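You operate a simulated robot arm through the tools that you are given. There is no shell and no other tool.

You are at the controls of a simulated robot arm. One attempt, no reset.

Task
Thin the red paint with the water in the wide jar, then stir it even.
Fine: all of the water; jar and stirrer go back, lid pressed home; leave the other tins. Set down upright: wide jar.

The check looks at the end state, three seconds after you hand in, the way a careful person would. Anything else that was tipped, shoved, dropped, spilled or broken makes it a failure. Lids that push on must go on centred and level and be pressed home; caps that screw on are set level and turned clockwise until they are tight.

Robot
A 7-joint arm with a two-finger parallel gripper, fixed in place. Base frame: the origin is at the foot of the arm, x ahead of it, y to its left, z up. Units: mm, degrees, N and s.
With the tool pointing down near the work surface it reaches from about 500 to 960 mm from the base axis. Its first joint turns from -166.0 to 166.0 degrees. Payload 3.91 kg.
The tool frame sits at the grasp point between the pads (the TCP): z along the fingers, y along the line on which they close. The tips reach 30 mm beyond it. The gripper opens to 110 mm. The fingers are 20 mm wide and 10 mm thick; the gripper's body (48 by 112 mm) begins 55 mm behind the TCP.
Orientation is told as [roll, pitch, yaw] about the base's x, y, z axes, in that order, counted from this pose: with the fingers straight down and closing along the base's y, the tool's x points along the base's -x, its y along +y and its z along -z.

Tools
- The arm moves only by the tool step_arm. Its argument "motion" is a list of rows, each a list of 7 numbers: the turn, a rotation vector about the tool's x, y, z in degrees, then the shift along the tool's x, y, z in mm, then the gripper command, from -1 (shut) to 1 (fully open), values between in proportion. In form: [[rx, ry, rz, dx, dy, dz, grip], ...]. A call has 1 to 20 rows; each row is the pose to reach, as a shift and turn from the pose commanded when the call began, along the tool's axes at that moment. A row lasts 0.2 s, in which the tool goes at most 50 mm and 8.6 degrees; a call with a longer step from one row to the next is refused whole, and so is a gripper value outside its range. A pose out of reach is approached as far as the arm can. The call stops where the force on the tool passes 40 N (or 10 N more than at its start, if that is more) or the arm is blocked; 0.2 s more then pass. Each finger travels about 72 mm/s and halts on what it meets, pressing with about 26 N; the grip force reading is that of the motor and also rises with nothing between the fingers. The clock runs only during rows and for 0.2 s after the last one: add rows that repeat a pose to give the fingers time. The reply holds the time, the measured pose of the TCP, the force on the tool along the base axes, the opening and the grip force, in the units named above and with some noise, with the torque about the TCP (base axes, N m) and any sound that the robot's microphone picked up.
- Cameras (640 x 400 px; columns grow to the right, rows downward): "scene" is fixed at [48, -648.7, 1749]; the picture's right is [0.75, -0.67, 0.00], its down [-0.40, -0.45, -0.80] and it looks along [0.53, 0.60, -0.60] (base axes); focal length 364 px, centre (320, 200). "wrist" rides on the gripper at [72, 17, -103] in the tool frame; the picture's right is [-0.23, 0.97, 0.00], its down [-0.76, -0.18, -0.62] and it looks along [-0.61, -0.14, 0.78] (tool axes); focal length 222 px, centre (320, 200). There is no depth. A picture from a camera that has moved, and an enlarged one, comes with that camera's place and axes in the base frame and with its lens.
- capture(camera): a new picture of that camera. No time passes.
- raise_lower(by): slides the trunk up (or, below 0, down) by that many mm; the arm rides with it, the base frame stays. It gives what a move gives, with no picture.
- enlarge(camera, box): a new picture of the part [left, top, right, bottom] of that camera's present view, enlarged. No time passes.
- close_job(): hands the job in; it is judged then, once.

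Places have to be worked out from the pictures, the camera data and where the tool is seen. Open the gripper and draw the arm clear of the work before you hand the job in, unless the task says otherwise.

The tools are called after ">>>" as name(argument=value, ...) on one line, values as JSON. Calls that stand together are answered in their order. step_arm: Moves the arm, as the interface text tells. Its arguments: {"type":"object","properties":{"motion":{"type":"array"}},"required":["motion"]} The other tools are called the same way: raise_lower (by) slides the trunk up or down; capture (camera) takes a picture; enlarge (camera, box) takes an enlarged picture of a part of a camera's view; close_job () hands the job in.

At the start:

```text
t: 0.0
tool_pos: [467.9, -117.0, 1323.4]
tool_rot: [-0.2, 0.1, -0.1]
ft_force: [0.1, -0.1, 0.6]
moment: [-0.01, -0.01, -0.02]
grip_width: 110.5
grasp_force: 0.1
trunk travel left (down, up): [-639.0, 43.0]
```

scene: 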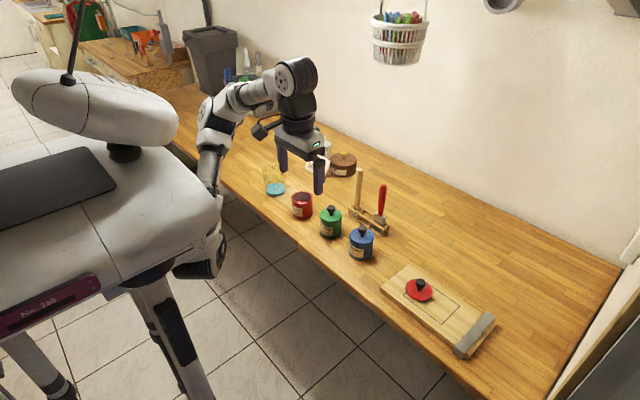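
wrist: 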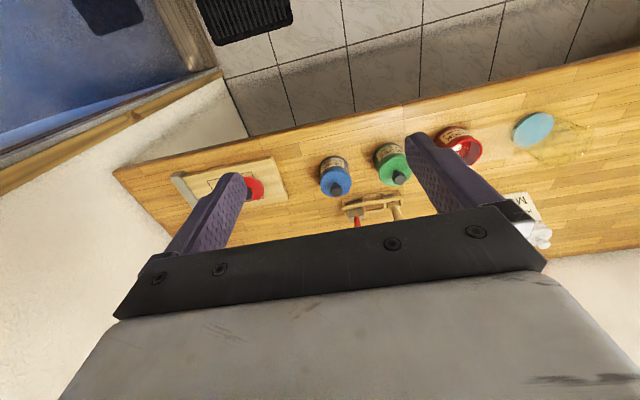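

I'll start by getting a closer look at the bench from both cameras before moving anything.

>>> enlarge(camera="scene", box=[240, 130, 400, 230])

>>> enlarge(camera="scene", box=[280, 170, 440, 270])

>>> enlarge(camera="scene", box=[360, 250, 520, 350])

>>> enlarge(camera="wrist", box=[400, 80, 640, 230])

>>> enlarge(camera="wrist", box=[150, 120, 430, 295])

```text
4.00 times, centred on (320, 180) of scene
camera zoom: at [48.0, -648.7, 1749.0], right [0.75, -0.67, 0.0], down [-0.4, -0.45, -0.8], along [0.53, 0.6, -0.6], focal length 1458 px, centre (320, 280)
```

zoom: 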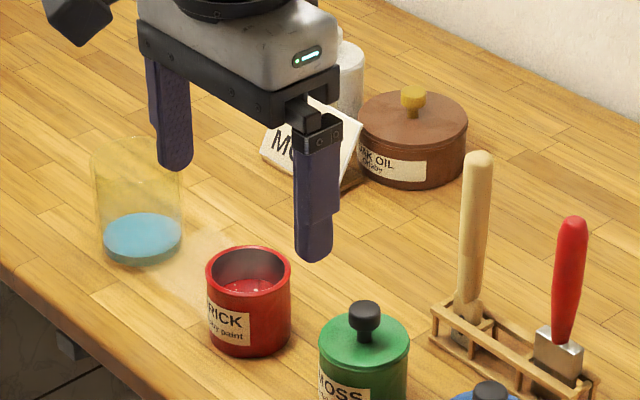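

```text
4.00 times, centred on (360, 220) of scene
camera zoom: at [48.0, -648.7, 1749.0], right [0.75, -0.67, 0.0], down [-0.4, -0.45, -0.8], along [0.53, 0.6, -0.6], focal length 1458 px, centre (160, 120)
```

zoom: 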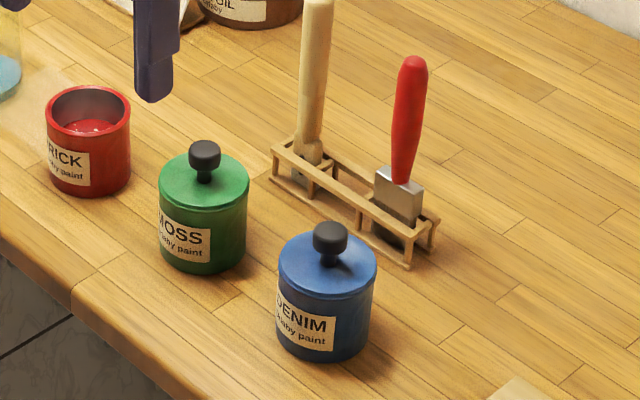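

```text
4.00 times, centred on (440, 300) of scene
camera zoom: at [48.0, -648.7, 1749.0], right [0.75, -0.67, 0.0], down [-0.4, -0.45, -0.8], along [0.53, 0.6, -0.6], focal length 1458 px, centre (-160, -200)
```

zoom: 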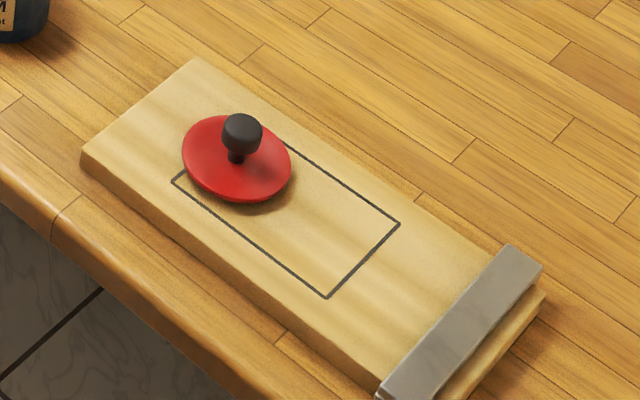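

```text
2.67 times, centred on (520, 155) of wrist
camera zoom: at [394.4, -101.3, 1425.2], right [0.23, 0.97, 0.0], down [0.76, -0.18, 0.62], along [0.61, -0.15, -0.78], focal length 592 px, centre (-213, 320)
```

zoom: 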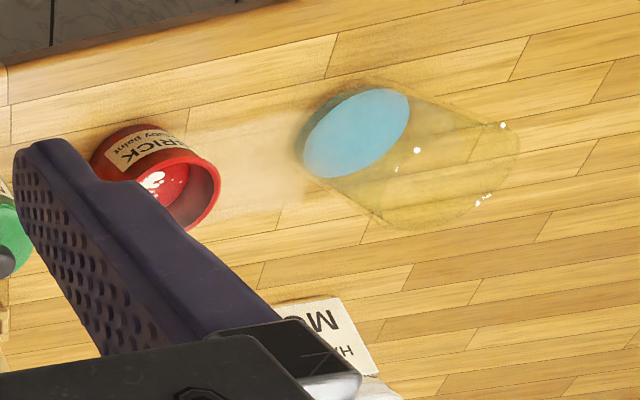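

```text
2.29 times, centred on (290, 208) of wrist
camera zoom: at [394.4, -101.3, 1425.2], right [0.23, 0.97, 0.0], down [0.76, -0.18, 0.62], along [0.61, -0.15, -0.78], focal length 508 px, centre (389, 183)
```

zoom: 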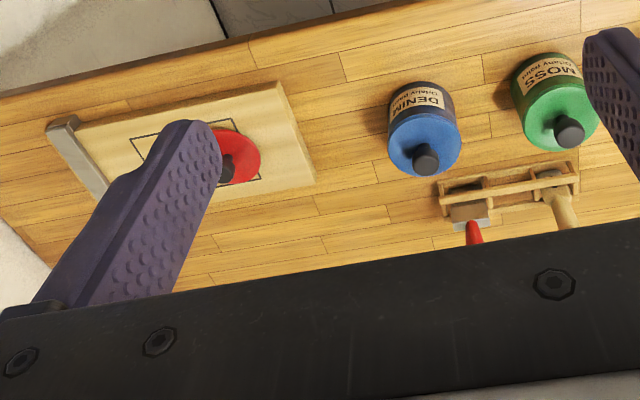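

The scene and wrist views together put the bench top at about z≈909. The jar is near (700,344), the brick tin near (691,167), the lid near (702,-335) and the wooden stick near (838,35). I'll move the hand left for a closer wrist view of the jar and tin.

>>> step_arm(motion=[[0, 0, 0, 0, 33, 10, 1], [0, 0, 0, 0, 66, 20, 1], [0, 0, 0, 0, 99, 30, 1], [0, 0, 0, 0, 132, 40, 1], [0, 0, 0, 0, 165, 50, 1], [0, 0, 0, 0, 198, 60, 1], [0, 0, 0, 0, 231, 70, 1], [0, 0, 0, 0, 264, 80, 1], [0, 0, 0, 0, 297, 90, 1], [0, 0, 0, 0, 330, 100, 1]])

```text
t: 2.2
tool_pos: [464.4, 211.7, 1221.2]
tool_rot: [-0.3, 0.0, -0.2]
ft_force: [0.9, 0.3, 0.1]
moment: [-0.01, 0.01, 0.02]
grip_width: 109.8
grasp_force: 0.1
trunk travel left (down, up): [-639.0, 43.0]
```

The arm followed to (464, 212, 1221). Now I'll look from here with both cameras.

>>> capture(camera="wrist")

>>> capture(camera="scene")

>>> enlarge(camera="scene", box=[300, 140, 460, 240])

```text
taken
camera wrist: at [392.9, 227.7, 1322.7], right [0.23, 0.97, 0.0], down [0.76, -0.18, 0.62], along [0.61, -0.15, -0.78], focal length 222 px, centre (320, 200)
```

wrist: 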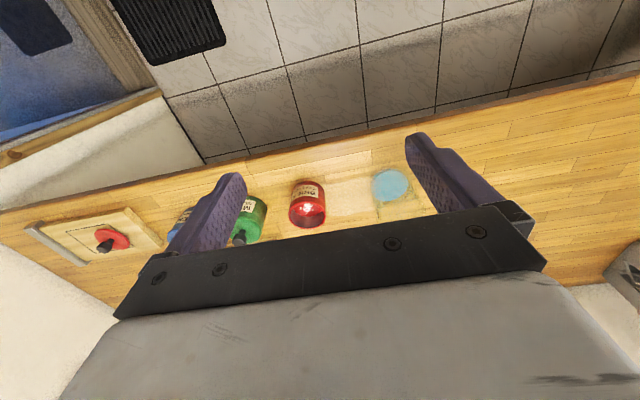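

```text
taken
```

scene: 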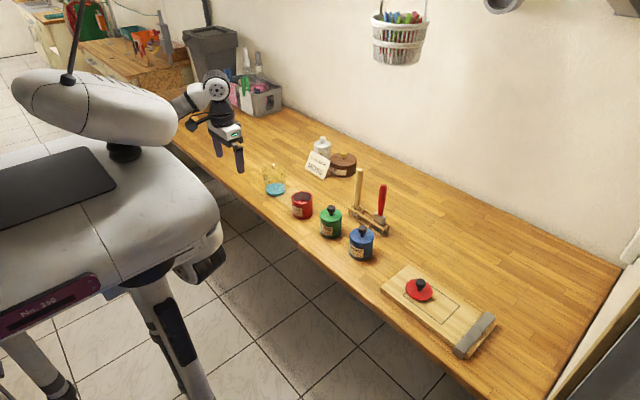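

```text
4.00 times, centred on (380, 190) of scene
camera zoom: at [48.0, -648.7, 1749.0], right [0.75, -0.67, 0.0], down [-0.4, -0.45, -0.8], along [0.53, 0.6, -0.6], focal length 1458 px, centre (80, 240)
```

zoom: 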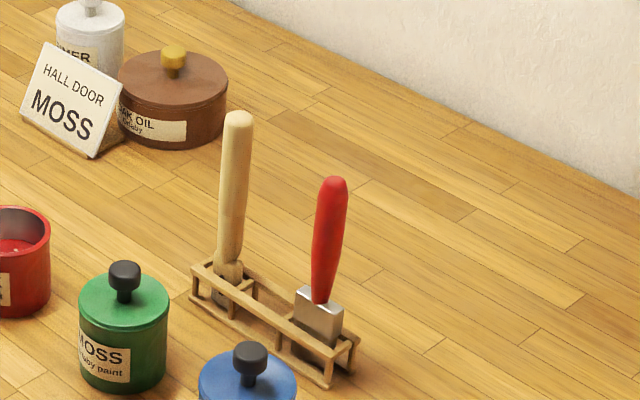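

The card names another tin (hall door: moss). My paint is the open BRICK tin, and the wooden paddle in the rack is the stirrer. I'll zoom in on the jar, tin, lid and rack.

>>> enlarge(camera="wrist", box=[270, 150, 430, 250])

>>> enlarge(camera="scene", box=[250, 150, 346, 210])

>>> enlarge(camera="scene", box=[270, 180, 366, 240])

>>> enlarge(camera="scene", box=[335, 185, 399, 225])

>>> enlarge(camera="scene", box=[390, 265, 454, 305])

```text
4.00 times, centred on (350, 200) of wrist
camera zoom: at [392.9, 227.7, 1322.7], right [0.23, 0.97, 0.0], down [0.76, -0.18, 0.62], along [0.61, -0.15, -0.78], focal length 888 px, centre (200, 200)
```

zoom: 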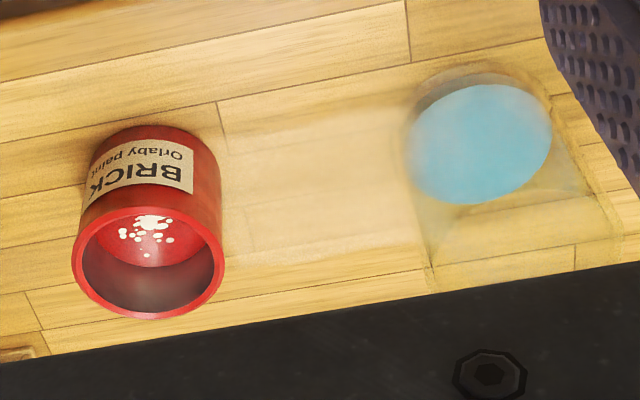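

```text
6.67 times, centred on (298, 180) of scene
camera zoom: at [48.0, -648.7, 1749.0], right [0.75, -0.67, 0.0], down [-0.4, -0.45, -0.8], along [0.53, 0.6, -0.6], focal length 2430 px, centre (467, 333)
```

zoom: 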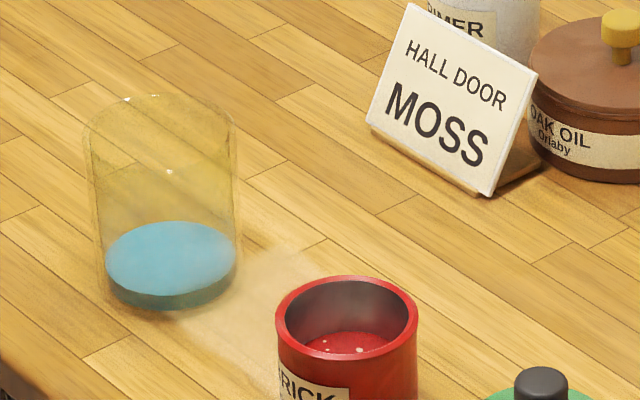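

```text
6.67 times, centred on (318, 210) of scene
camera zoom: at [48.0, -648.7, 1749.0], right [0.75, -0.67, 0.0], down [-0.4, -0.45, -0.8], along [0.53, 0.6, -0.6], focal length 2430 px, centre (333, 133)
```

zoom: 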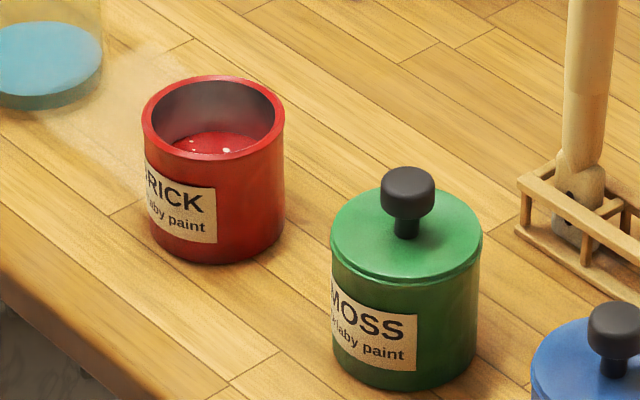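

```text
10.00 times, centred on (367, 205) of scene
camera zoom: at [48.0, -648.7, 1749.0], right [0.75, -0.67, 0.0], down [-0.4, -0.45, -0.8], along [0.53, 0.6, -0.6], focal length 3645 px, centre (-150, 150)
```

zoom: 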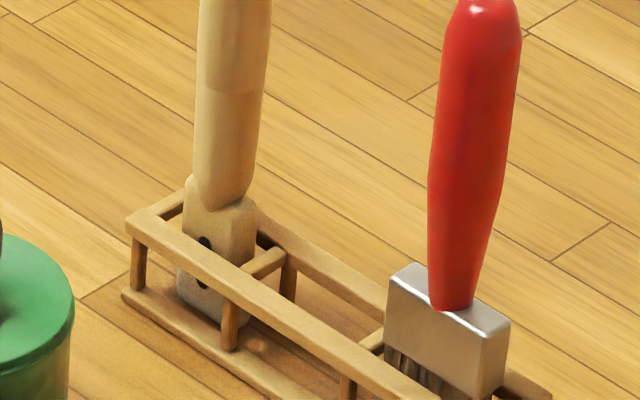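

```text
10.00 times, centred on (422, 285) of scene
camera zoom: at [48.0, -648.7, 1749.0], right [0.75, -0.67, 0.0], down [-0.4, -0.45, -0.8], along [0.53, 0.6, -0.6], focal length 3645 px, centre (-700, -650)
```

zoom: 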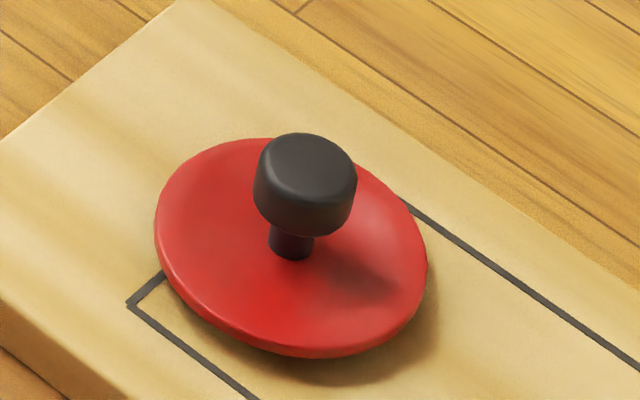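

Re-triangulating with the two wrist views and the scene view gives a better bench height of about 945. That puts the brick tin rim at (662,136,1020), the jar at (675,306) with its rim near 1037, and the paddle at (805,6). Next I'll move to a free spot at about (640,140,1260) and test whether the wrist can flip 180° in yaw, which would keep the camera on top while pouring.

>>> step_arm(motion=[[0, 0, 0, -35, -14, -8, 1], [0, 0, 0, -70, -28, -16, 1], [0, 0, 0, -105, -42, -24, 1], [0, 0, 0, -140, -56, -32, 1], [0, 0, 0, -175, -70, -40, 1], [0, 0, 8.5, -175, -70, -40, 1], [0, 0, 17, -175, -70, -40, 1], [0, 0, 25.5, -175, -70, -40, 1], [0, 0, 34, -175, -70, -40, 1], [0, 0, 42.5, -175, -70, -40, 1], [0, 0, 51, -175, -70, -40, 1], [0, 0, 59.5, -175, -70, -40, 1], [0, 0, 68, -175, -70, -40, 1], [0, 0, 76.5, -175, -70, -40, 1], [0, 0, 85, -175, -70, -40, 1], [0, 0, 90, -175, -70, -40, 1]])

```text
t: 5.6
tool_pos: [483.7, -79.9, 1193.0]
tool_rot: [0.0, -0.4, -89.6]
ft_force: [0.6, -0.8, -0.2]
moment: [0.04, 0.03, 0.01]
grip_width: 109.7
grasp_force: 0.0
out of reach, approached as far as the arm can: row 9, 10, 11, 12, 13, 14, 15, 16
trunk travel left (down, up): [-639.0, 43.0]
```

From row 9 on the pose was out of reach and the arm ended somewhere else. I'll look at where it stands before planning further.

>>> capture(camera="scene")

>>> enlarge(camera="scene", box=[140, 40, 380, 190])

```text
taken
```

scene: 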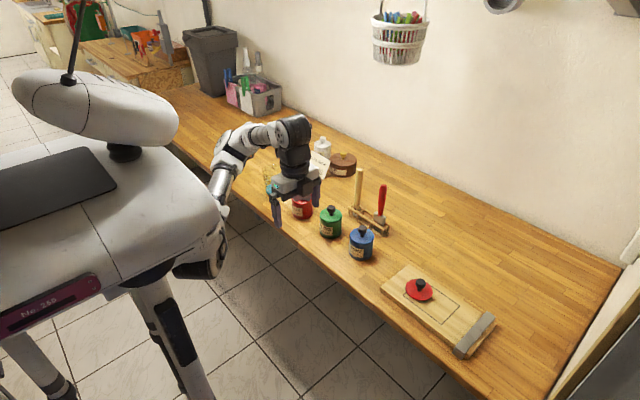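

```text
2.67 times, centred on (260, 115) of scene
camera zoom: at [48.0, -648.7, 1749.0], right [0.75, -0.67, 0.0], down [-0.4, -0.45, -0.8], along [0.53, 0.6, -0.6], focal length 972 px, centre (480, 427)
```

zoom: 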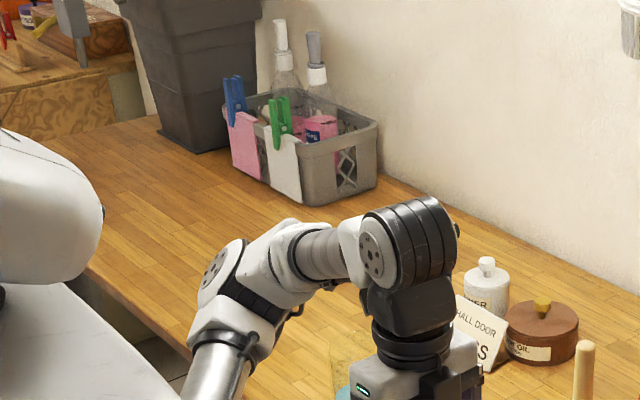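

The other yaw direction may have more room, so I'll turn back 90° with no shift and see which commanded pose the arm counts from.

>>> step_arm(motion=[[0, 0, -8.5, 0, 0, 0, 1], [0, 0, -17, 0, 0, 0, 1], [0, 0, -25.5, 0, 0, 0, 1], [0, 0, -34, 0, 0, 0, 1], [0, 0, -42.5, 0, 0, 0, 1], [0, 0, -51, 0, 0, 0, 1], [0, 0, -59.5, 0, 0, 0, 1], [0, 0, -68, 0, 0, 0, 1], [0, 0, -76.5, 0, 0, 0, 1], [0, 0, -85, 0, 0, 0, 1], [0, 0, -90, 0, 0, 0, 1], [0, 0, -90, 0, 0, 0, 1], [0, 0, -90, 0, 0, 0, 1]])

```text
t: 8.4
tool_pos: [480.7, -72.7, 1193.0]
tool_rot: [-0.3, 0.0, -0.1]
ft_force: [0.3, 0.6, 0.1]
moment: [0.02, 0.06, 0.03]
grip_width: 110.2
grasp_force: 0.0
trunk travel left (down, up): [-639.0, 43.0]
```

The command reference resets to the reached pose. I'll move to (640,100,1180), clear of everything, and then try yawing the other way.

>>> step_arm(motion=[[0, 0, 0, -32, 34, 2, 1], [0, 0, 0, -64, 68, 5, 1], [0, 0, 0, -96, 102, 7, 1], [0, 0, 0, -128, 136, 10, 1], [0, 0, 0, -160, 170, 12, 1], [0, 0, -8.5, -160, 170, 12, 1], [0, 0, -17, -160, 170, 12, 1], [0, 0, -25.5, -160, 170, 12, 1], [0, 0, -34, -160, 170, 12, 1], [0, 0, -42.5, -160, 170, 12, 1], [0, 0, -51, -160, 170, 12, 1], [0, 0, -59.5, -160, 170, 12, 1], [0, 0, -68, -160, 170, 12, 1], [0, 0, -76.5, -160, 170, 12, 1], [0, 0, -85, -160, 170, 12, 1], [0, 0, -93.5, -160, 170, 12, 1]])

```text
t: 11.8
tool_pos: [642.4, 97.9, 1180.3]
tool_rot: [0.0, 0.2, 93.7]
ft_force: [0.1, -1.0, -0.7]
moment: [-0.01, 0.01, 0.0]
grip_width: 109.8
grasp_force: 0.0
trunk travel left (down, up): [-639.0, 43.0]
```

A yaw of +93.7° is reachable. I'll continue toward 180°.

>>> step_arm(motion=[[0, 0, -8.5, 0, 0, 0, 1], [0, 0, -17, 0, 0, 0, 1], [0, 0, -25.5, 0, 0, 0, 1], [0, 0, -34, 0, 0, 0, 1], [0, 0, -42.5, 0, 0, 0, 1], [0, 0, -51, 0, 0, 0, 1], [0, 0, -59.5, 0, 0, 0, 1], [0, 0, -68, 0, 0, 0, 1], [0, 0, -76.5, 0, 0, 0, 1], [0, 0, -85, 0, 0, 0, 1]])

```text
t: 14.0
tool_pos: [641.8, 96.4, 1179.9]
tool_rot: [0.2, 0.0, 178.6]
ft_force: [0.3, 0.1, -1.1]
moment: [-0.01, 0.01, 0.02]
grip_width: 109.9
grasp_force: 0.0
trunk travel left (down, up): [-639.0, 43.0]
```

A 180° yaw works, so the camera now faces away from the robot. Next I'll rehearse the pour tilt empty: go to about (665,136,1120) and pitch the tool forward and up to 115°, watching reach.

>>> step_arm(motion=[[0, 0, 0, 8, -14, 20, 1], [0, 0, 0, 16, -28, 40, 1], [0, 0, 0, 23, -40, 60, 1], [0, 8.5, 0, 23, -40, 60, 1], [0, 17, 0, 23, -40, 60, 1], [0, 25.5, 0, 23, -40, 60, 1], [0, 34, 0, 23, -40, 60, 1], [0, 42.5, 0, 23, -40, 60, 1], [0, 51, 0, 23, -40, 60, 1], [0, 59.5, 0, 23, -40, 60, 1], [0, 68, 0, 23, -40, 60, 1], [0, 76.5, 0, 23, -40, 60, 1], [0, 85, 0, 23, -40, 60, 1], [0, 93.5, 0, 23, -40, 60, 1], [0, 102, 0, 23, -40, 60, 1]])

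```text
t: 17.2
tool_pos: [668.0, 138.2, 1119.3]
tool_rot: [179.1, 77.8, -2.3]
ft_force: [1.1, 0.4, 0.6]
moment: [0.05, 0.01, -0.03]
grip_width: 110.0
grasp_force: 0.0
out of reach, approached as far as the arm can: row 12, 13, 14, 15
trunk travel left (down, up): [-639.0, 43.0]
```

The wrist reached about 102° of tilt at the pour position. I'll raise the tool and drop the trunk to see whether a lower shoulder gives more tilt range.

>>> step_arm(motion=[[0, 0, 0, 36.7, 0, 7.8, 1], [0, 0, 0, 73.4, 0, 15.6, 1], [0, 0, 0, 110, 0, 23.4, 1], [0, 0, 0, 146.7, 0, 31.2, 1]])

>>> raise_lower(by=-150)

```text
t: 18.2
tool_pos: [668.3, 140.4, 1267.8]
tool_rot: [178.9, 78.0, -2.7]
ft_force: [-0.1, -0.4, -0.4]
moment: [0.0, 0.0, 0.01]
grip_width: 110.0
grasp_force: 0.0
trunk travel left (down, up): [-639.0, 43.0]
```

```text
t: 19.9
tool_pos: [668.6, 140.1, 1118.9]
tool_rot: [178.8, 78.0, -2.8]
ft_force: [0.3, 1.3, -0.5]
moment: [0.02, 0.03, -0.04]
grip_width: 109.7
grasp_force: 0.0
trunk travel left (down, up): [-489.0, 193.0]
```

Same TCP, with the shoulder 150 mm lower. Now I'll see how much further the tool can tilt from here, in small steps.

>>> step_arm(motion=[[0, 6, 0, 0, 0, 0, 1], [0, 12, 0, 0, 0, 0, 1], [0, 18, 0, 0, 0, 0, 1], [0, 24, 0, 0, 0, 0, 1]])

```text
t: 20.9
tool_pos: [668.9, 140.9, 1118.4]
tool_rot: [179.6, 53.8, -1.9]
ft_force: [-0.2, 0.0, 0.8]
moment: [0.01, 0.03, 0.02]
grip_width: 110.1
grasp_force: 0.1
trunk travel left (down, up): [-489.0, 193.0]
```

The tilt now reaches 126° with the trunk 150 mm lower. I'll check the arm's clearance in the scene view.

>>> capture(camera="scene")

>>> enlarge(camera="scene", box=[190, 90, 350, 240])

```text
taken
```

scene: 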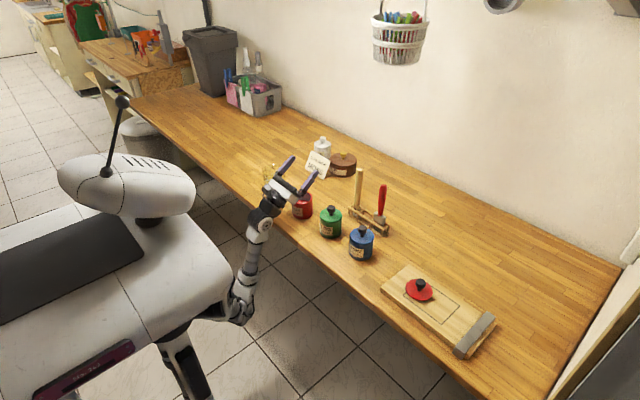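

```text
2.67 times, centred on (270, 165) of scene
camera zoom: at [48.0, -648.7, 1749.0], right [0.75, -0.67, 0.0], down [-0.4, -0.45, -0.8], along [0.53, 0.6, -0.6], focal length 972 px, centre (453, 293)
```

zoom: 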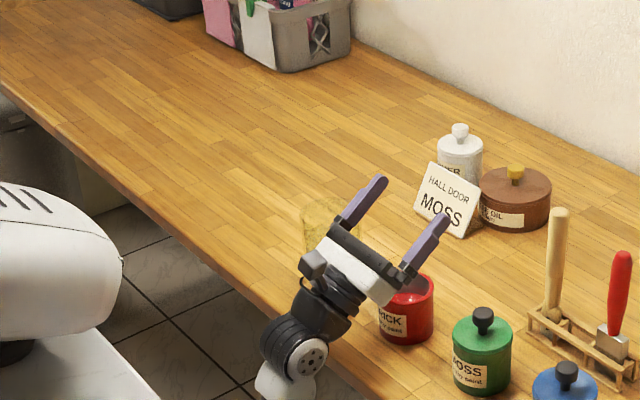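

The arm now comes from below with room at the bench edge. I'll return the tool to vertical while rising a little, then take closer wrist pictures of the jar.

>>> step_arm(motion=[[0, -8.4, 0, 5, 0, 4, 1], [0, -16.8, 0, 10, 0, 7, 1], [0, -25.2, 0, 15, 0, 11, 1], [0, -33.6, 0, 20, 0, 14, 1], [0, -42, 0, 25, 0, 18, 1], [0, -50.4, 0, 30, 0, 22, 1], [0, -58.8, 0, 35, 0, 25, 1], [0, -67.2, 0, 40, 0, 29, 1], [0, -75.6, 0, 48, 0, 35, 1], [0, -84, 0, 48, 0, 35, 1], [0, -92.4, 0, 48, 0, 35, 1], [0, -100.8, 0, 48, 0, 35, 1], [0, -109.2, 0, 48, 0, 35, 1], [0, -117.6, 0, 48, 0, 35, 1], [0, -126.2, 0, 48, 0, 35, 1]])

```text
t: 24.1
tool_pos: [667.0, 139.9, 1152.7]
tool_rot: [0.4, -0.1, 178.6]
ft_force: [-0.2, -0.3, -0.1]
moment: [0.0, 0.04, 0.01]
grip_width: 109.7
grasp_force: 0.1
out of reach, approached as far as the arm can: row 15
trunk travel left (down, up): [-489.0, 193.0]
```

The tool is vertical again at (667,140,1153). I'll yaw to 90° and shift toward y≈50 so the wrist camera looks along +y at the tin and jar.

>>> step_arm(motion=[[0, 0, 8.5, 0, 9, 2, 1], [0, 0, 17, 0, 18, 4, 1], [0, 0, 25.5, 0, 27, 6, 1], [0, 0, 34, 0, 36, 8, 1], [0, 0, 42.5, 0, 45, 8, 1], [0, 0, 51, 0, 54, 8, 1], [0, 0, 59.5, 0, 63, 8, 1], [0, 0, 68, 0, 72, 8, 1], [0, 0, 76.5, 0, 81, 8, 1], [0, 0, 85, 0, 90, 8, 1], [0, 0, 88.6, 0, 90, 8, 1]])

>>> capture(camera="wrist")

```text
t: 26.6
tool_pos: [663.6, 49.2, 1145.6]
tool_rot: [0.1, 0.3, 89.8]
ft_force: [-0.1, 0.2, 1.0]
moment: [-0.01, 0.0, 0.03]
grip_width: 109.8
grasp_force: 0.1
trunk travel left (down, up): [-489.0, 193.0]
```

```text
taken
camera wrist: at [646.5, -23.9, 1249.4], right [-0.97, 0.23, 0.0], down [0.18, 0.76, 0.62], along [0.14, 0.6, -0.79], focal length 222 px, centre (320, 200)
```

wrist: 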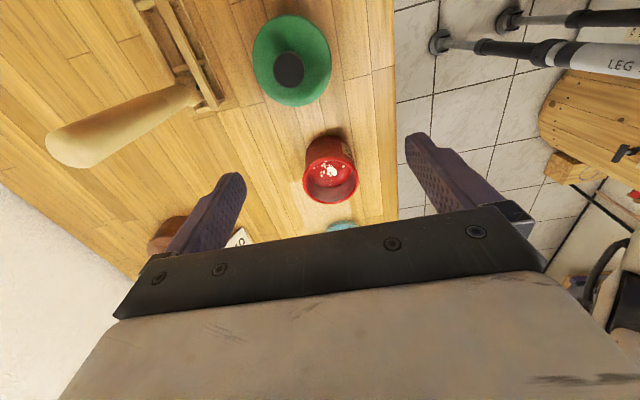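

The tin is in clear view, but the jar is half hidden by the hand. I'll zoom on the tin, then step further for the jar.

>>> enlarge(camera="wrist", box=[250, 110, 410, 235])

>>> step_arm(motion=[[0, 0, 0, -40, 0, 0, 1], [0, 0, 0, -80, 0, 0, 1], [0, 0, 0, -120, 0, 0, 1], [0, 0, 0, -150, 0, 0, 1]])

>>> enlarge(camera="wrist", box=[240, 80, 440, 235])

```text
3.20 times, centred on (330, 172) of wrist
camera zoom: at [646.5, -23.9, 1249.4], right [-0.97, 0.23, 0.0], down [0.18, 0.76, 0.62], along [0.14, 0.6, -0.79], focal length 711 px, centre (288, 288)
```

zoom: 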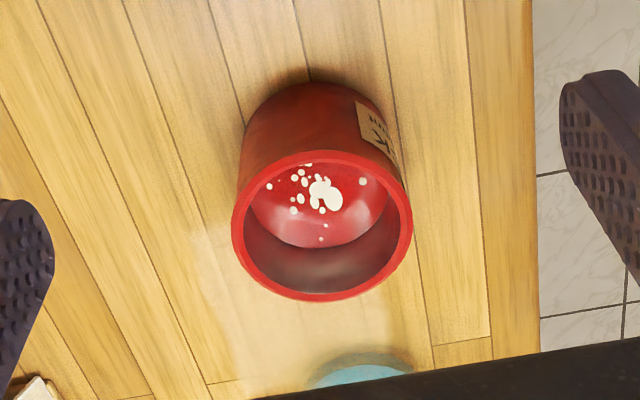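

```text
t: 27.6
tool_pos: [667.8, 194.7, 1140.9]
tool_rot: [0.4, 0.9, 88.9]
ft_force: [-0.5, 0.0, 0.1]
moment: [0.01, -0.02, 0.01]
grip_width: 109.9
grasp_force: 0.1
trunk travel left (down, up): [-489.0, 193.0]
```

```text
2.58 times, centred on (340, 158) of wrist
camera zoom: at [650.2, 123.1, 1244.5], right [-0.97, 0.25, 0.0], down [0.2, 0.77, 0.61], along [0.15, 0.59, -0.79], focal length 573 px, centre (268, 310)
```

zoom: 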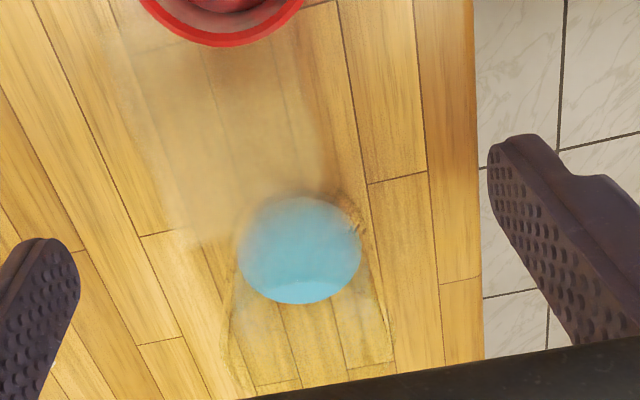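

Combining the close wrist views gives the tin rim at about (669,137,1008), so the bench is nearer 935–940. To fix the height, I'll shut the gripper, move over bare bench at (740,215) and touch down gently.

>>> step_arm(motion=[[0, 0, 0, -10, -36, 0, -1], [0, 0, 0, -20, -72, 0, -1], [0, 0, 0, -20, -72, 30, -1], [0, 0, 0, -20, -72, 65, -1], [0, 0, 0, -20, -72, 100, -1], [0, 0, 0, -20, -72, 135, -1]])

>>> capture(camera="wrist")

>>> capture(camera="scene")

```text
t: 28.9
tool_pos: [737.0, 220.7, 1006.3]
tool_rot: [0.1, 0.2, 89.9]
ft_force: [0.0, -0.1, 0.8]
moment: [-0.02, 0.02, 0.0]
grip_width: 0.0
grasp_force: 26.4
trunk travel left (down, up): [-489.0, 193.0]
```

```text
taken
camera wrist: at [720.4, 147.1, 1110.5], right [-0.97, 0.23, 0.0], down [0.18, 0.76, 0.62], along [0.14, 0.6, -0.78], focal length 222 px, centre (320, 200)
```

wrist: 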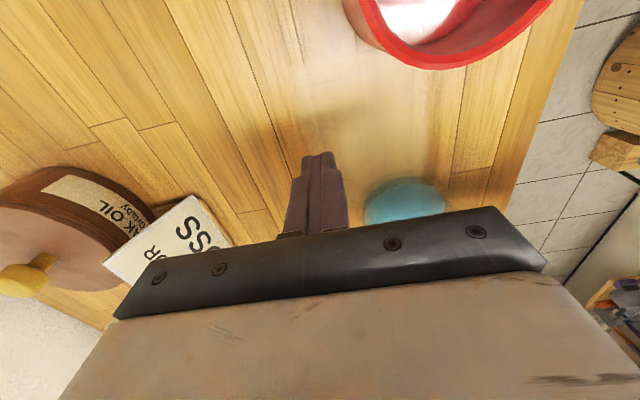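

```text
taken
```

scene: 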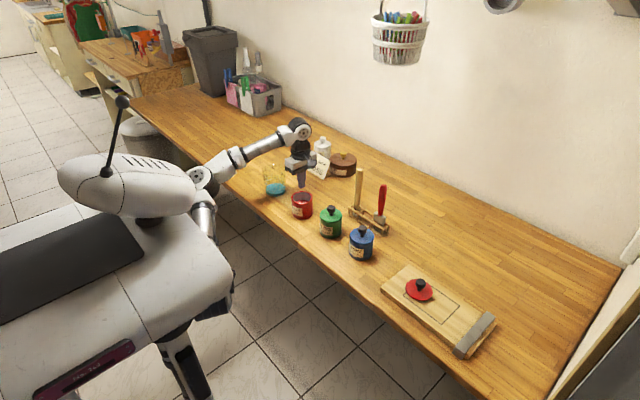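

The tips are at about z≈976 over bare wood, so I'll descend slowly until the force rises.

>>> step_arm(motion=[[0, 0, 0, 0, 0, 6, -1], [0, 0, 0, 0, 0, 12, -1], [0, 0, 0, 0, 0, 18, -1], [0, 0, 0, 0, 0, 22, -1], [0, 0, 0, 0, 0, 25, -1], [0, 0, 0, 0, 0, 28, -1], [0, 0, 0, 0, 0, 31, -1], [0, 0, 0, 0, 0, 34, -1], [0, 0, 0, 0, 0, 37, -1], [0, 0, 0, 0, 0, 40, -1], [0, 0, 0, 0, 0, 43, -1], [0, 0, 0, 0, 0, 46, -1], [0, 0, 0, 0, 0, 49, -1], [0, 0, 0, 0, 0, 52, -1]])

```text
t: 31.7
tool_pos: [735.0, 218.8, 969.6]
tool_rot: [-0.4, 0.0, 89.9]
ft_force: [-9.1, -2.0, 13.8]
moment: [0.03, 0.33, 0.02]
grip_width: 0.3
grasp_force: 26.2
trunk travel left (down, up): [-489.0, 193.0]
stopped in row 13: the force on the tool passed its limit at 44 N (the readings are from after the stop); the commanded pose is now the measured one
```

Contact came at TCP z≈970, so the bench top is at z≈940. That puts the jar rim at about 1032 and the tin rim at about 1010. Now I'll rise, open, turn to yaw 180 and hover over the jar to check centring with the wrist camera.

>>> step_arm(motion=[[0, 0, 0, 0, 0, -20, -1], [0, 0, 0, 0, 0, -60, -1], [0, 0, 0, 0, 0, -100, 0], [0, 0, 0, 0, 0, -130, 1], [0, 0, -8.5, -9, 6, -130, 1], [0, 0, -17, -18, 12, -130, 1], [0, 0, -25.5, -27, 18, -130, 1], [0, 0, -34, -36, 24, -130, 1], [0, 0, -42.5, -45, 30, -130, 1], [0, 0, -51, -54, 36, -130, 1], [0, 0, -59.5, -63, 42, -130, 1], [0, 0, -68, -72, 48, -130, 1], [0, 0, -76.5, -80, 54, -130, 1], [0, 0, -85, -87, 59, -130, 1], [0, 0, -90, -87, 59, -130, 1], [0, 0, -90, -87, 59, -130, 1]])

>>> capture(camera="wrist")

```text
t: 35.1
tool_pos: [677.4, 306.3, 1096.8]
tool_rot: [0.1, 0.3, 180.1]
ft_force: [0.0, -0.3, 0.1]
moment: [0.02, 0.02, -0.03]
grip_width: 110.0
grasp_force: 0.2
trunk travel left (down, up): [-489.0, 193.0]
```

```text
taken
camera wrist: at [748.4, 288.1, 1200.4], right [-0.23, -0.97, 0.0], down [-0.77, 0.18, 0.62], along [-0.6, 0.14, -0.79], focal length 222 px, centre (320, 200)
```

wrist: 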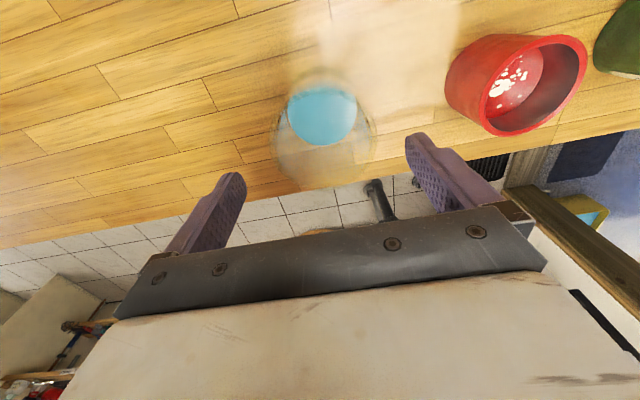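

>>> enlarge(camera="wrist", box=[220, 60, 440, 210])

>>> enlarge(camera="scene", box=[230, 120, 342, 190])

```text
2.67 times, centred on (330, 135) of wrist
camera zoom: at [748.4, 288.1, 1200.4], right [-0.23, -0.97, 0.0], down [-0.77, 0.18, 0.62], along [-0.6, 0.14, -0.79], focal length 592 px, centre (293, 373)
```

zoom: 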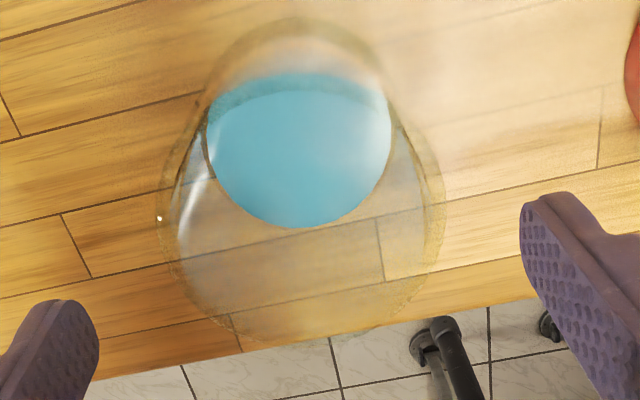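

```text
5.71 times, centred on (286, 155) of scene
camera zoom: at [48.0, -648.7, 1749.0], right [0.75, -0.67, 0.0], down [-0.4, -0.45, -0.8], along [0.53, 0.6, -0.6], focal length 2083 px, centre (514, 457)
```

zoom: 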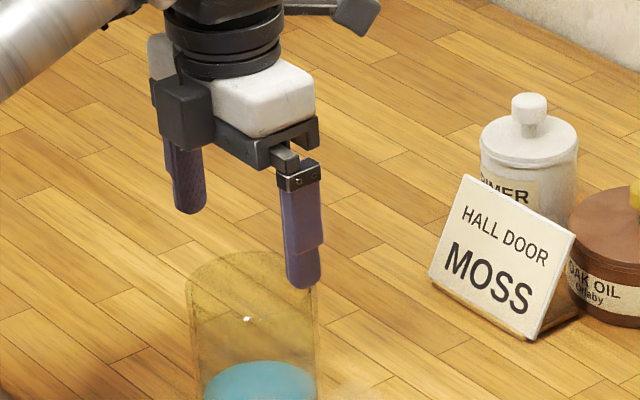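

The jar is centred about 3 mm off from the hand, and I estimate it at (674,303). I'll correct for that and descend with the fingers straddling it, TCP about 28 mm below the rim, then check before closing.

>>> step_arm(motion=[[0, 0, 0, -3.4, 3.3, 5, 1], [0, 0, 0, -3.4, 3.3, 20, 1], [0, 0, 0, -3.4, 3.3, 35, 1], [0, 0, 0, -3.4, 3.3, 50, 1], [0, 0, 0, -3.4, 3.3, 65, 1], [0, 0, 0, -3.4, 3.3, 80, 1], [0, 0, 0, -3.4, 3.3, 92, 1], [0, 0, 0, -3.4, 3.3, 92, 1]])

>>> capture(camera="wrist")

>>> enlarge(camera="scene", box=[230, 130, 342, 200])

```text
t: 36.9
tool_pos: [675.3, 303.4, 1005.4]
tool_rot: [0.2, 0.4, 179.9]
ft_force: [-0.2, 0.7, 0.8]
moment: [0.01, -0.02, 0.01]
grip_width: 110.0
grasp_force: 0.0
trunk travel left (down, up): [-489.0, 193.0]
```

```text
taken
camera wrist: at [746.0, 285.3, 1109.1], right [-0.23, -0.97, 0.0], down [-0.77, 0.18, 0.62], along [-0.6, 0.14, -0.79], focal length 222 px, centre (320, 200)
```

wrist: 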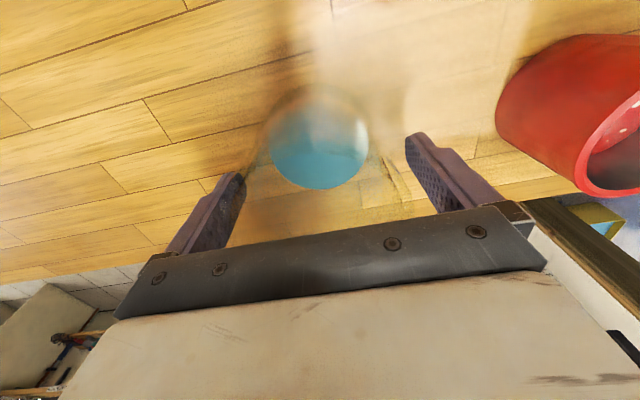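

```text
5.71 times, centred on (286, 165) of scene
camera zoom: at [48.0, -648.7, 1749.0], right [0.75, -0.67, 0.0], down [-0.4, -0.45, -0.8], along [0.53, 0.6, -0.6], focal length 2083 px, centre (514, 400)
```

zoom: 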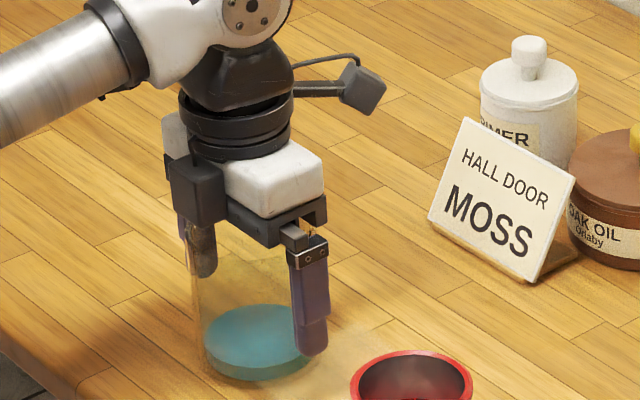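

The fingers straddle the jar evenly. I'll close on it and hold for a moment.

>>> step_arm(motion=[[0, 0, 0, 0, 0, 0, 0.4], [0, 0, 0, 0, 0, 0, -1], [0, 0, 0, 0, 0, 0, -1], [0, 0, 0, 0, 0, 0, -1]])

```text
t: 37.9
tool_pos: [673.9, 303.1, 1006.4]
tool_rot: [0.2, 0.5, 179.9]
ft_force: [0.6, 2.6, 0.3]
moment: [0.45, -0.03, -0.03]
grip_width: 83.1
grasp_force: 25.8
trunk travel left (down, up): [-489.0, 193.0]
```

I have the jar at 83 mm width with a firm grip. I'll lift it straight up about 95 mm at a gentle pace.

>>> step_arm(motion=[[0, 0, 0, 0, 0, -4, -1], [0, 0, 0, 0, 0, -10, -1], [0, 0, 0, 0, 0, -20, -1], [0, 0, 0, 0, 0, -32, -1], [0, 0, 0, 0, 0, -45, -1], [0, 0, 0, 0, 0, -58, -1], [0, 0, 0, 0, 0, -71, -1], [0, 0, 0, 0, 0, -83, -1], [0, 0, 0, 0, 0, -91, -1], [0, 0, 0, 0, 0, -95, -1], [0, 0, 0, 0, 0, -95, -1]])

>>> capture(camera="wrist")

>>> enlarge(camera="scene", box=[230, 110, 342, 210])

```text
t: 40.3
tool_pos: [676.0, 303.6, 1098.0]
tool_rot: [0.1, 0.4, 179.9]
ft_force: [-0.3, -0.7, -7.4]
moment: [-0.01, 0.02, -0.01]
grip_width: 83.4
grasp_force: 25.9
trunk travel left (down, up): [-489.0, 193.0]
```

```text
taken
camera wrist: at [746.5, 285.6, 1202.2], right [-0.23, -0.97, 0.0], down [-0.77, 0.18, 0.62], along [-0.6, 0.14, -0.79], focal length 222 px, centre (320, 200)
```

wrist: 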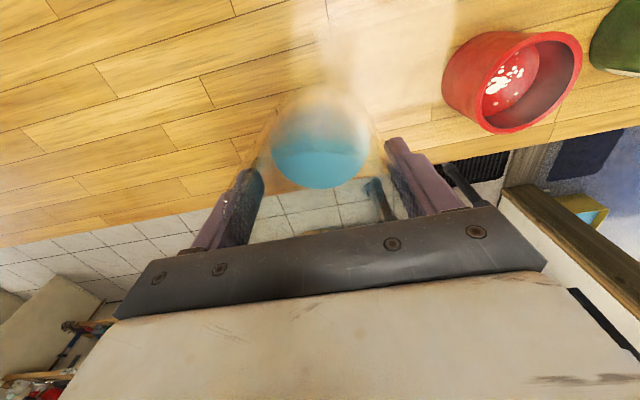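

```text
4.00 times, centred on (286, 160) of scene
camera zoom: at [48.0, -648.7, 1749.0], right [0.75, -0.67, 0.0], down [-0.4, -0.45, -0.8], along [0.53, 0.6, -0.6], focal length 1458 px, centre (456, 360)
```

zoom: 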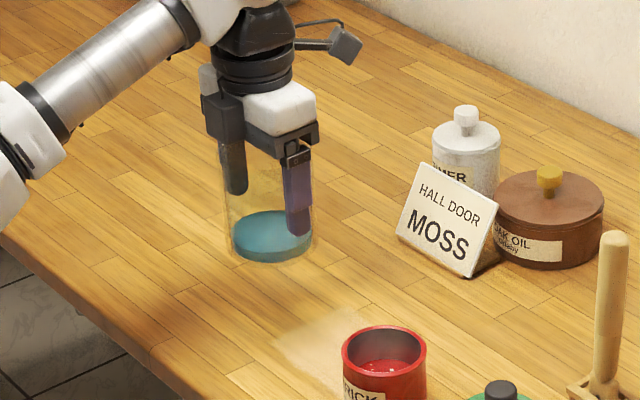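

The jar is in hand (about 7.4 N, level). Still clear of everything at y≈303, I'll pre-tilt it to 58°, below the spill angle for this shallow water, while shifting 45 mm forward.

>>> step_arm(motion=[[0, 2, 0, 2, 0, 0, -1], [0, 5, 0, 4, 0, 0, -1], [0, 9, 0, 7, 0, 0, -1], [0, 13, 0, 10, 0, 0, -1], [0, 17, 0, 13, 0, 0, -1], [0, 21, 0, 16, 0, 0, -1], [0, 25, 0, 19, 0, 0, -1], [0, 29, 0, 22, 0, 0, -1], [0, 33, 0, 25, 0, 0, -1], [0, 37, 0, 28, 0, 0, -1], [0, 41, 0, 31, 0, 0, -1], [0, 45, 0, 34, 0, 0, -1], [0, 49, 0, 38, 0, 0, -1], [0, 53, 0, 42, 0, 0, -1], [0, 56, 0, 44, 0, 0, -1], [0, 58, 0, 45, 0, 0, -1], [0, 58, 0, 45, 0, 0, -1]])

>>> enlarge(camera="scene", box=[230, 110, 342, 210])

>>> capture(camera="wrist")

```text
t: 43.9
tool_pos: [719.3, 303.2, 1098.6]
tool_rot: [0.4, 58.4, -179.8]
ft_force: [-0.9, -0.4, -7.2]
moment: [-0.02, 0.16, -0.01]
grip_width: 83.5
grasp_force: 25.8
trunk travel left (down, up): [-489.0, 193.0]
```

```text
4.00 times, centred on (286, 160) of scene
camera zoom: at [48.0, -648.7, 1749.0], right [0.75, -0.67, 0.0], down [-0.4, -0.45, -0.8], along [0.53, 0.6, -0.6], focal length 1458 px, centre (456, 360)
```

zoom: 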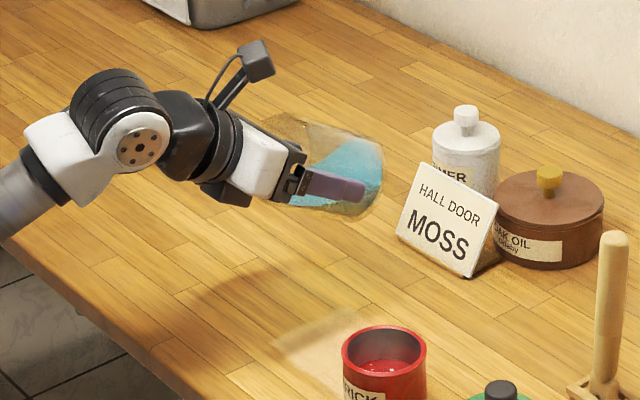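

```text
taken
camera wrist: at [669.1, 285.5, 1214.1], right [-0.12, -0.97, -0.19], down [-0.93, 0.18, -0.32], along [0.35, 0.14, -0.93], focal length 222 px, centre (320, 200)
```

wrist: 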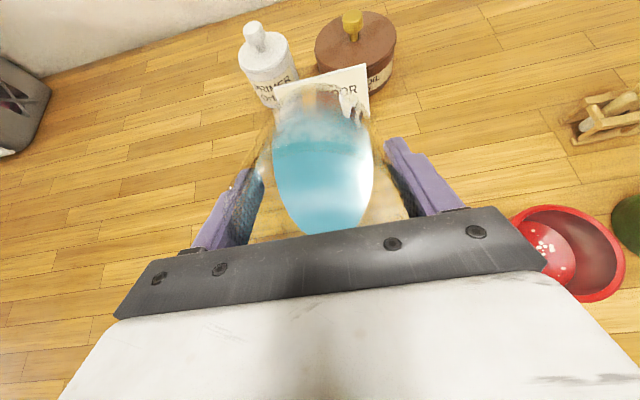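

No spill at 58°, and the grip is steady. I'll translate smoothly toward the tin (y 303→135), staying at this height.

>>> step_arm(motion=[[0, 0, 0, 0, 3, 0, -1], [0, 0, 0, 0, 8, 0, -1], [0, 0, 0, 0, 16, 0, -1], [0, 0, 0, 0, 27, 0, -1], [0, 0, 0, 0, 39, 0, -1], [0, 0, 0, 0, 52, 0, -1], [0, 0, 0, 0, 65, 0, -1], [0, 0, 0, 0, 78, 0, -1], [0, 0, 0, 0, 91, 0, -1], [0, 0, 0, 0, 104, 0, -1], [0, 0, 0, 0, 117, 0, -1], [0, 0, 0, 0, 130, 0, -1], [0, 0, 0, 0, 142, 0, -1], [0, 0, 0, 0, 152, 0, -1], [0, 0, 0, 0, 160, 0, -1], [0, 0, 0, 0, 165, 0, -1], [0, 0, 0, 0, 168, 0, -1], [0, 0, 0, 0, 168, 0, -1]])

>>> enlarge(camera="scene", box=[246, 130, 374, 230])

>>> capture(camera="wrist")

```text
t: 47.7
tool_pos: [719.4, 134.7, 1100.1]
tool_rot: [0.2, 58.4, -179.9]
ft_force: [-0.8, 1.2, -6.3]
moment: [0.01, 0.17, 0.01]
grip_width: 83.7
grasp_force: 25.7
trunk travel left (down, up): [-489.0, 193.0]
```

```text
4.00 times, centred on (310, 180) of scene
camera zoom: at [48.0, -648.7, 1749.0], right [0.75, -0.67, 0.0], down [-0.4, -0.45, -0.8], along [0.53, 0.6, -0.6], focal length 1458 px, centre (360, 280)
```

zoom: 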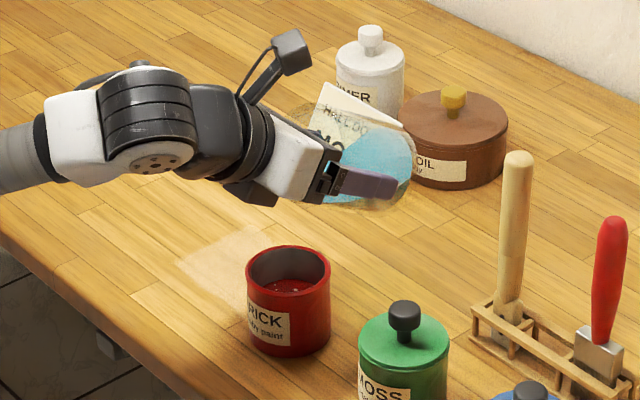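

```text
taken
camera wrist: at [669.7, 117.2, 1215.3], right [-0.12, -0.97, -0.19], down [-0.93, 0.18, -0.32], along [0.35, 0.14, -0.93], focal length 222 px, centre (320, 200)
```

wrist: 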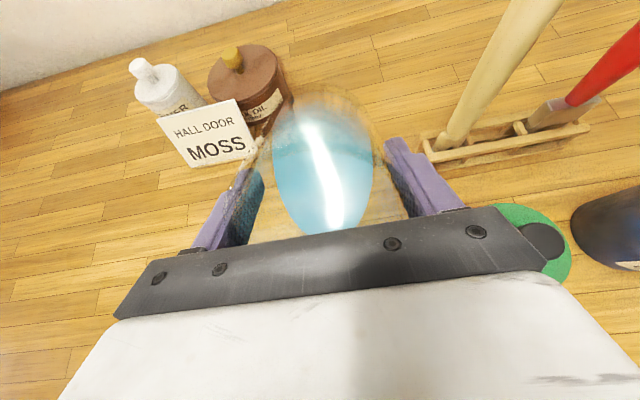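

The jar is centred over the tin's line at 58°. Now I'll lower it so the lip ends about 20 mm above the tin rim and ease to 70°, near where the flow should begin.

>>> step_arm(motion=[[0, 0, 0, -6.8, -0.5, 4.2, -1], [0, 0, 0, -15.3, -0.5, 9.4, -1], [0, 2, 0, -23.8, -0.5, 14.7, -1], [0, 3.6, 0, -29.6, -0.5, 18.8, -1], [0, 6.6, 0, -33.4, -0.5, 19.7, -1], [0, 8.1, 0, -34.0, -0.5, 19.3, -1], [0, 9.6, 0, -34.8, -0.5, 19.0, -1], [0, 10.6, 0, -35.3, -0.5, 18.7, -1], [0, 11.6, 0, -35.8, -0.5, 18.4, -1], [0, 11.6, 0, -35.8, -0.5, 18.4, -1]])

>>> enlarge(camera="scene", box=[262, 140, 358, 215])

>>> capture(camera="wrist")

```text
t: 49.9
tool_pos: [716.4, 135.6, 1059.4]
tool_rot: [0.4, 69.9, -179.8]
ft_force: [-0.1, -0.1, -7.0]
moment: [0.01, 0.22, 0.01]
grip_width: 83.5
grasp_force: 26.4
trunk travel left (down, up): [-489.0, 193.0]
```

```text
5.33 times, centred on (310, 178) of scene
camera zoom: at [48.0, -648.7, 1749.0], right [0.75, -0.67, 0.0], down [-0.4, -0.45, -0.8], along [0.53, 0.6, -0.6], focal length 1944 px, centre (373, 320)
```

zoom: 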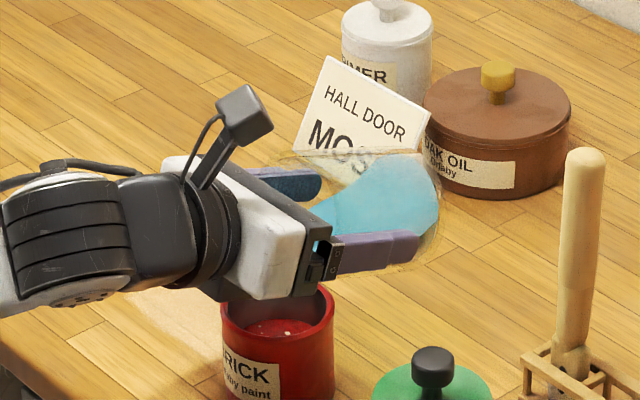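

```text
taken
camera wrist: at [643.2, 118.5, 1162.3], right [-0.08, -0.97, -0.21], down [-0.85, 0.18, -0.5], along [0.53, 0.14, -0.84], focal length 222 px, centre (320, 200)
```

wrist: 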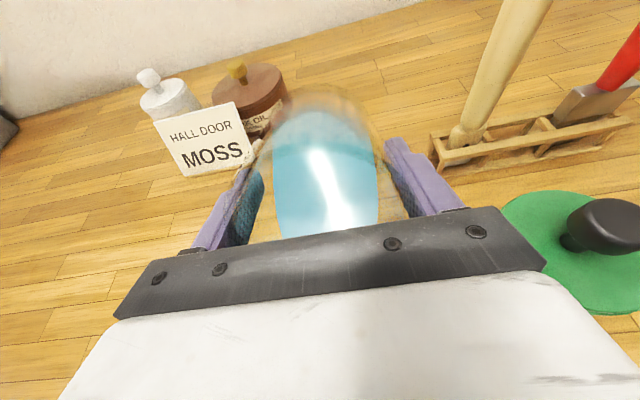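

At 70° nothing has spilled and the lip sits over the tin opening. I'll keep tilting slowly to 78°, moving the TCP so the lip stays put, then look.

>>> step_arm(motion=[[0, 1, 0, 0, 0, -0.6, -1], [0, 2, 0, -0.1, 0, -1.1, -1], [0, 3, 0, -0.2, 0, -1.7, -1], [0, 4, 0, -0.3, 0, -2.2, -1], [0, 5, 0, -0.4, 0, -2.7, -1], [0, 6, 0, -0.6, 0, -3.5, -1], [0, 7, 0, -0.9, 0, -4.2, -1], [0, 8, 0, -1.1, 0, -5.0, -1]])

>>> enlarge(camera="scene", box=[262, 150, 358, 225])

>>> enlarge(camera="wrist", box=[220, 70, 440, 250])

```text
t: 51.7
tool_pos: [710.8, 136.6, 1059.6]
tool_rot: [0.7, 77.9, -179.5]
ft_force: [0.2, 0.0, -7.4]
moment: [0.05, 0.16, -0.02]
grip_width: 83.4
grasp_force: 26.1
trunk travel left (down, up): [-489.0, 193.0]
```

```text
5.33 times, centred on (310, 188) of scene
camera zoom: at [48.0, -648.7, 1749.0], right [0.75, -0.67, 0.0], down [-0.4, -0.45, -0.8], along [0.53, 0.6, -0.6], focal length 1944 px, centre (373, 267)
```

zoom: 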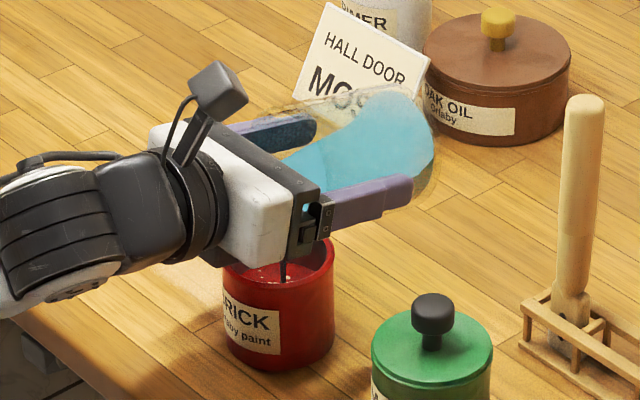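

```text
2.22 times, centred on (330, 160) of wrist
camera zoom: at [624.7, 118.3, 1152.0], right [-0.05, -0.97, -0.22], down [-0.77, 0.18, -0.62], along [0.64, 0.14, -0.76], focal length 494 px, centre (298, 289)
```

zoom: 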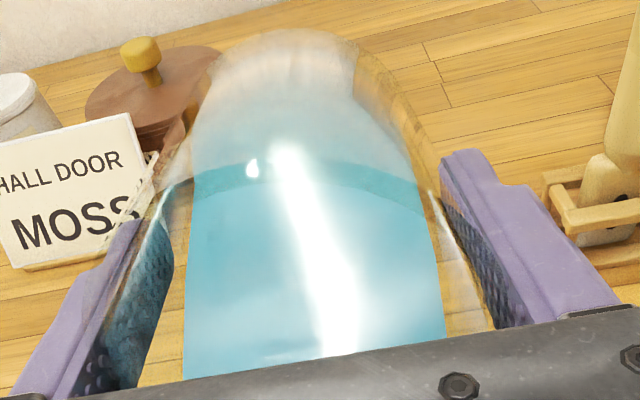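

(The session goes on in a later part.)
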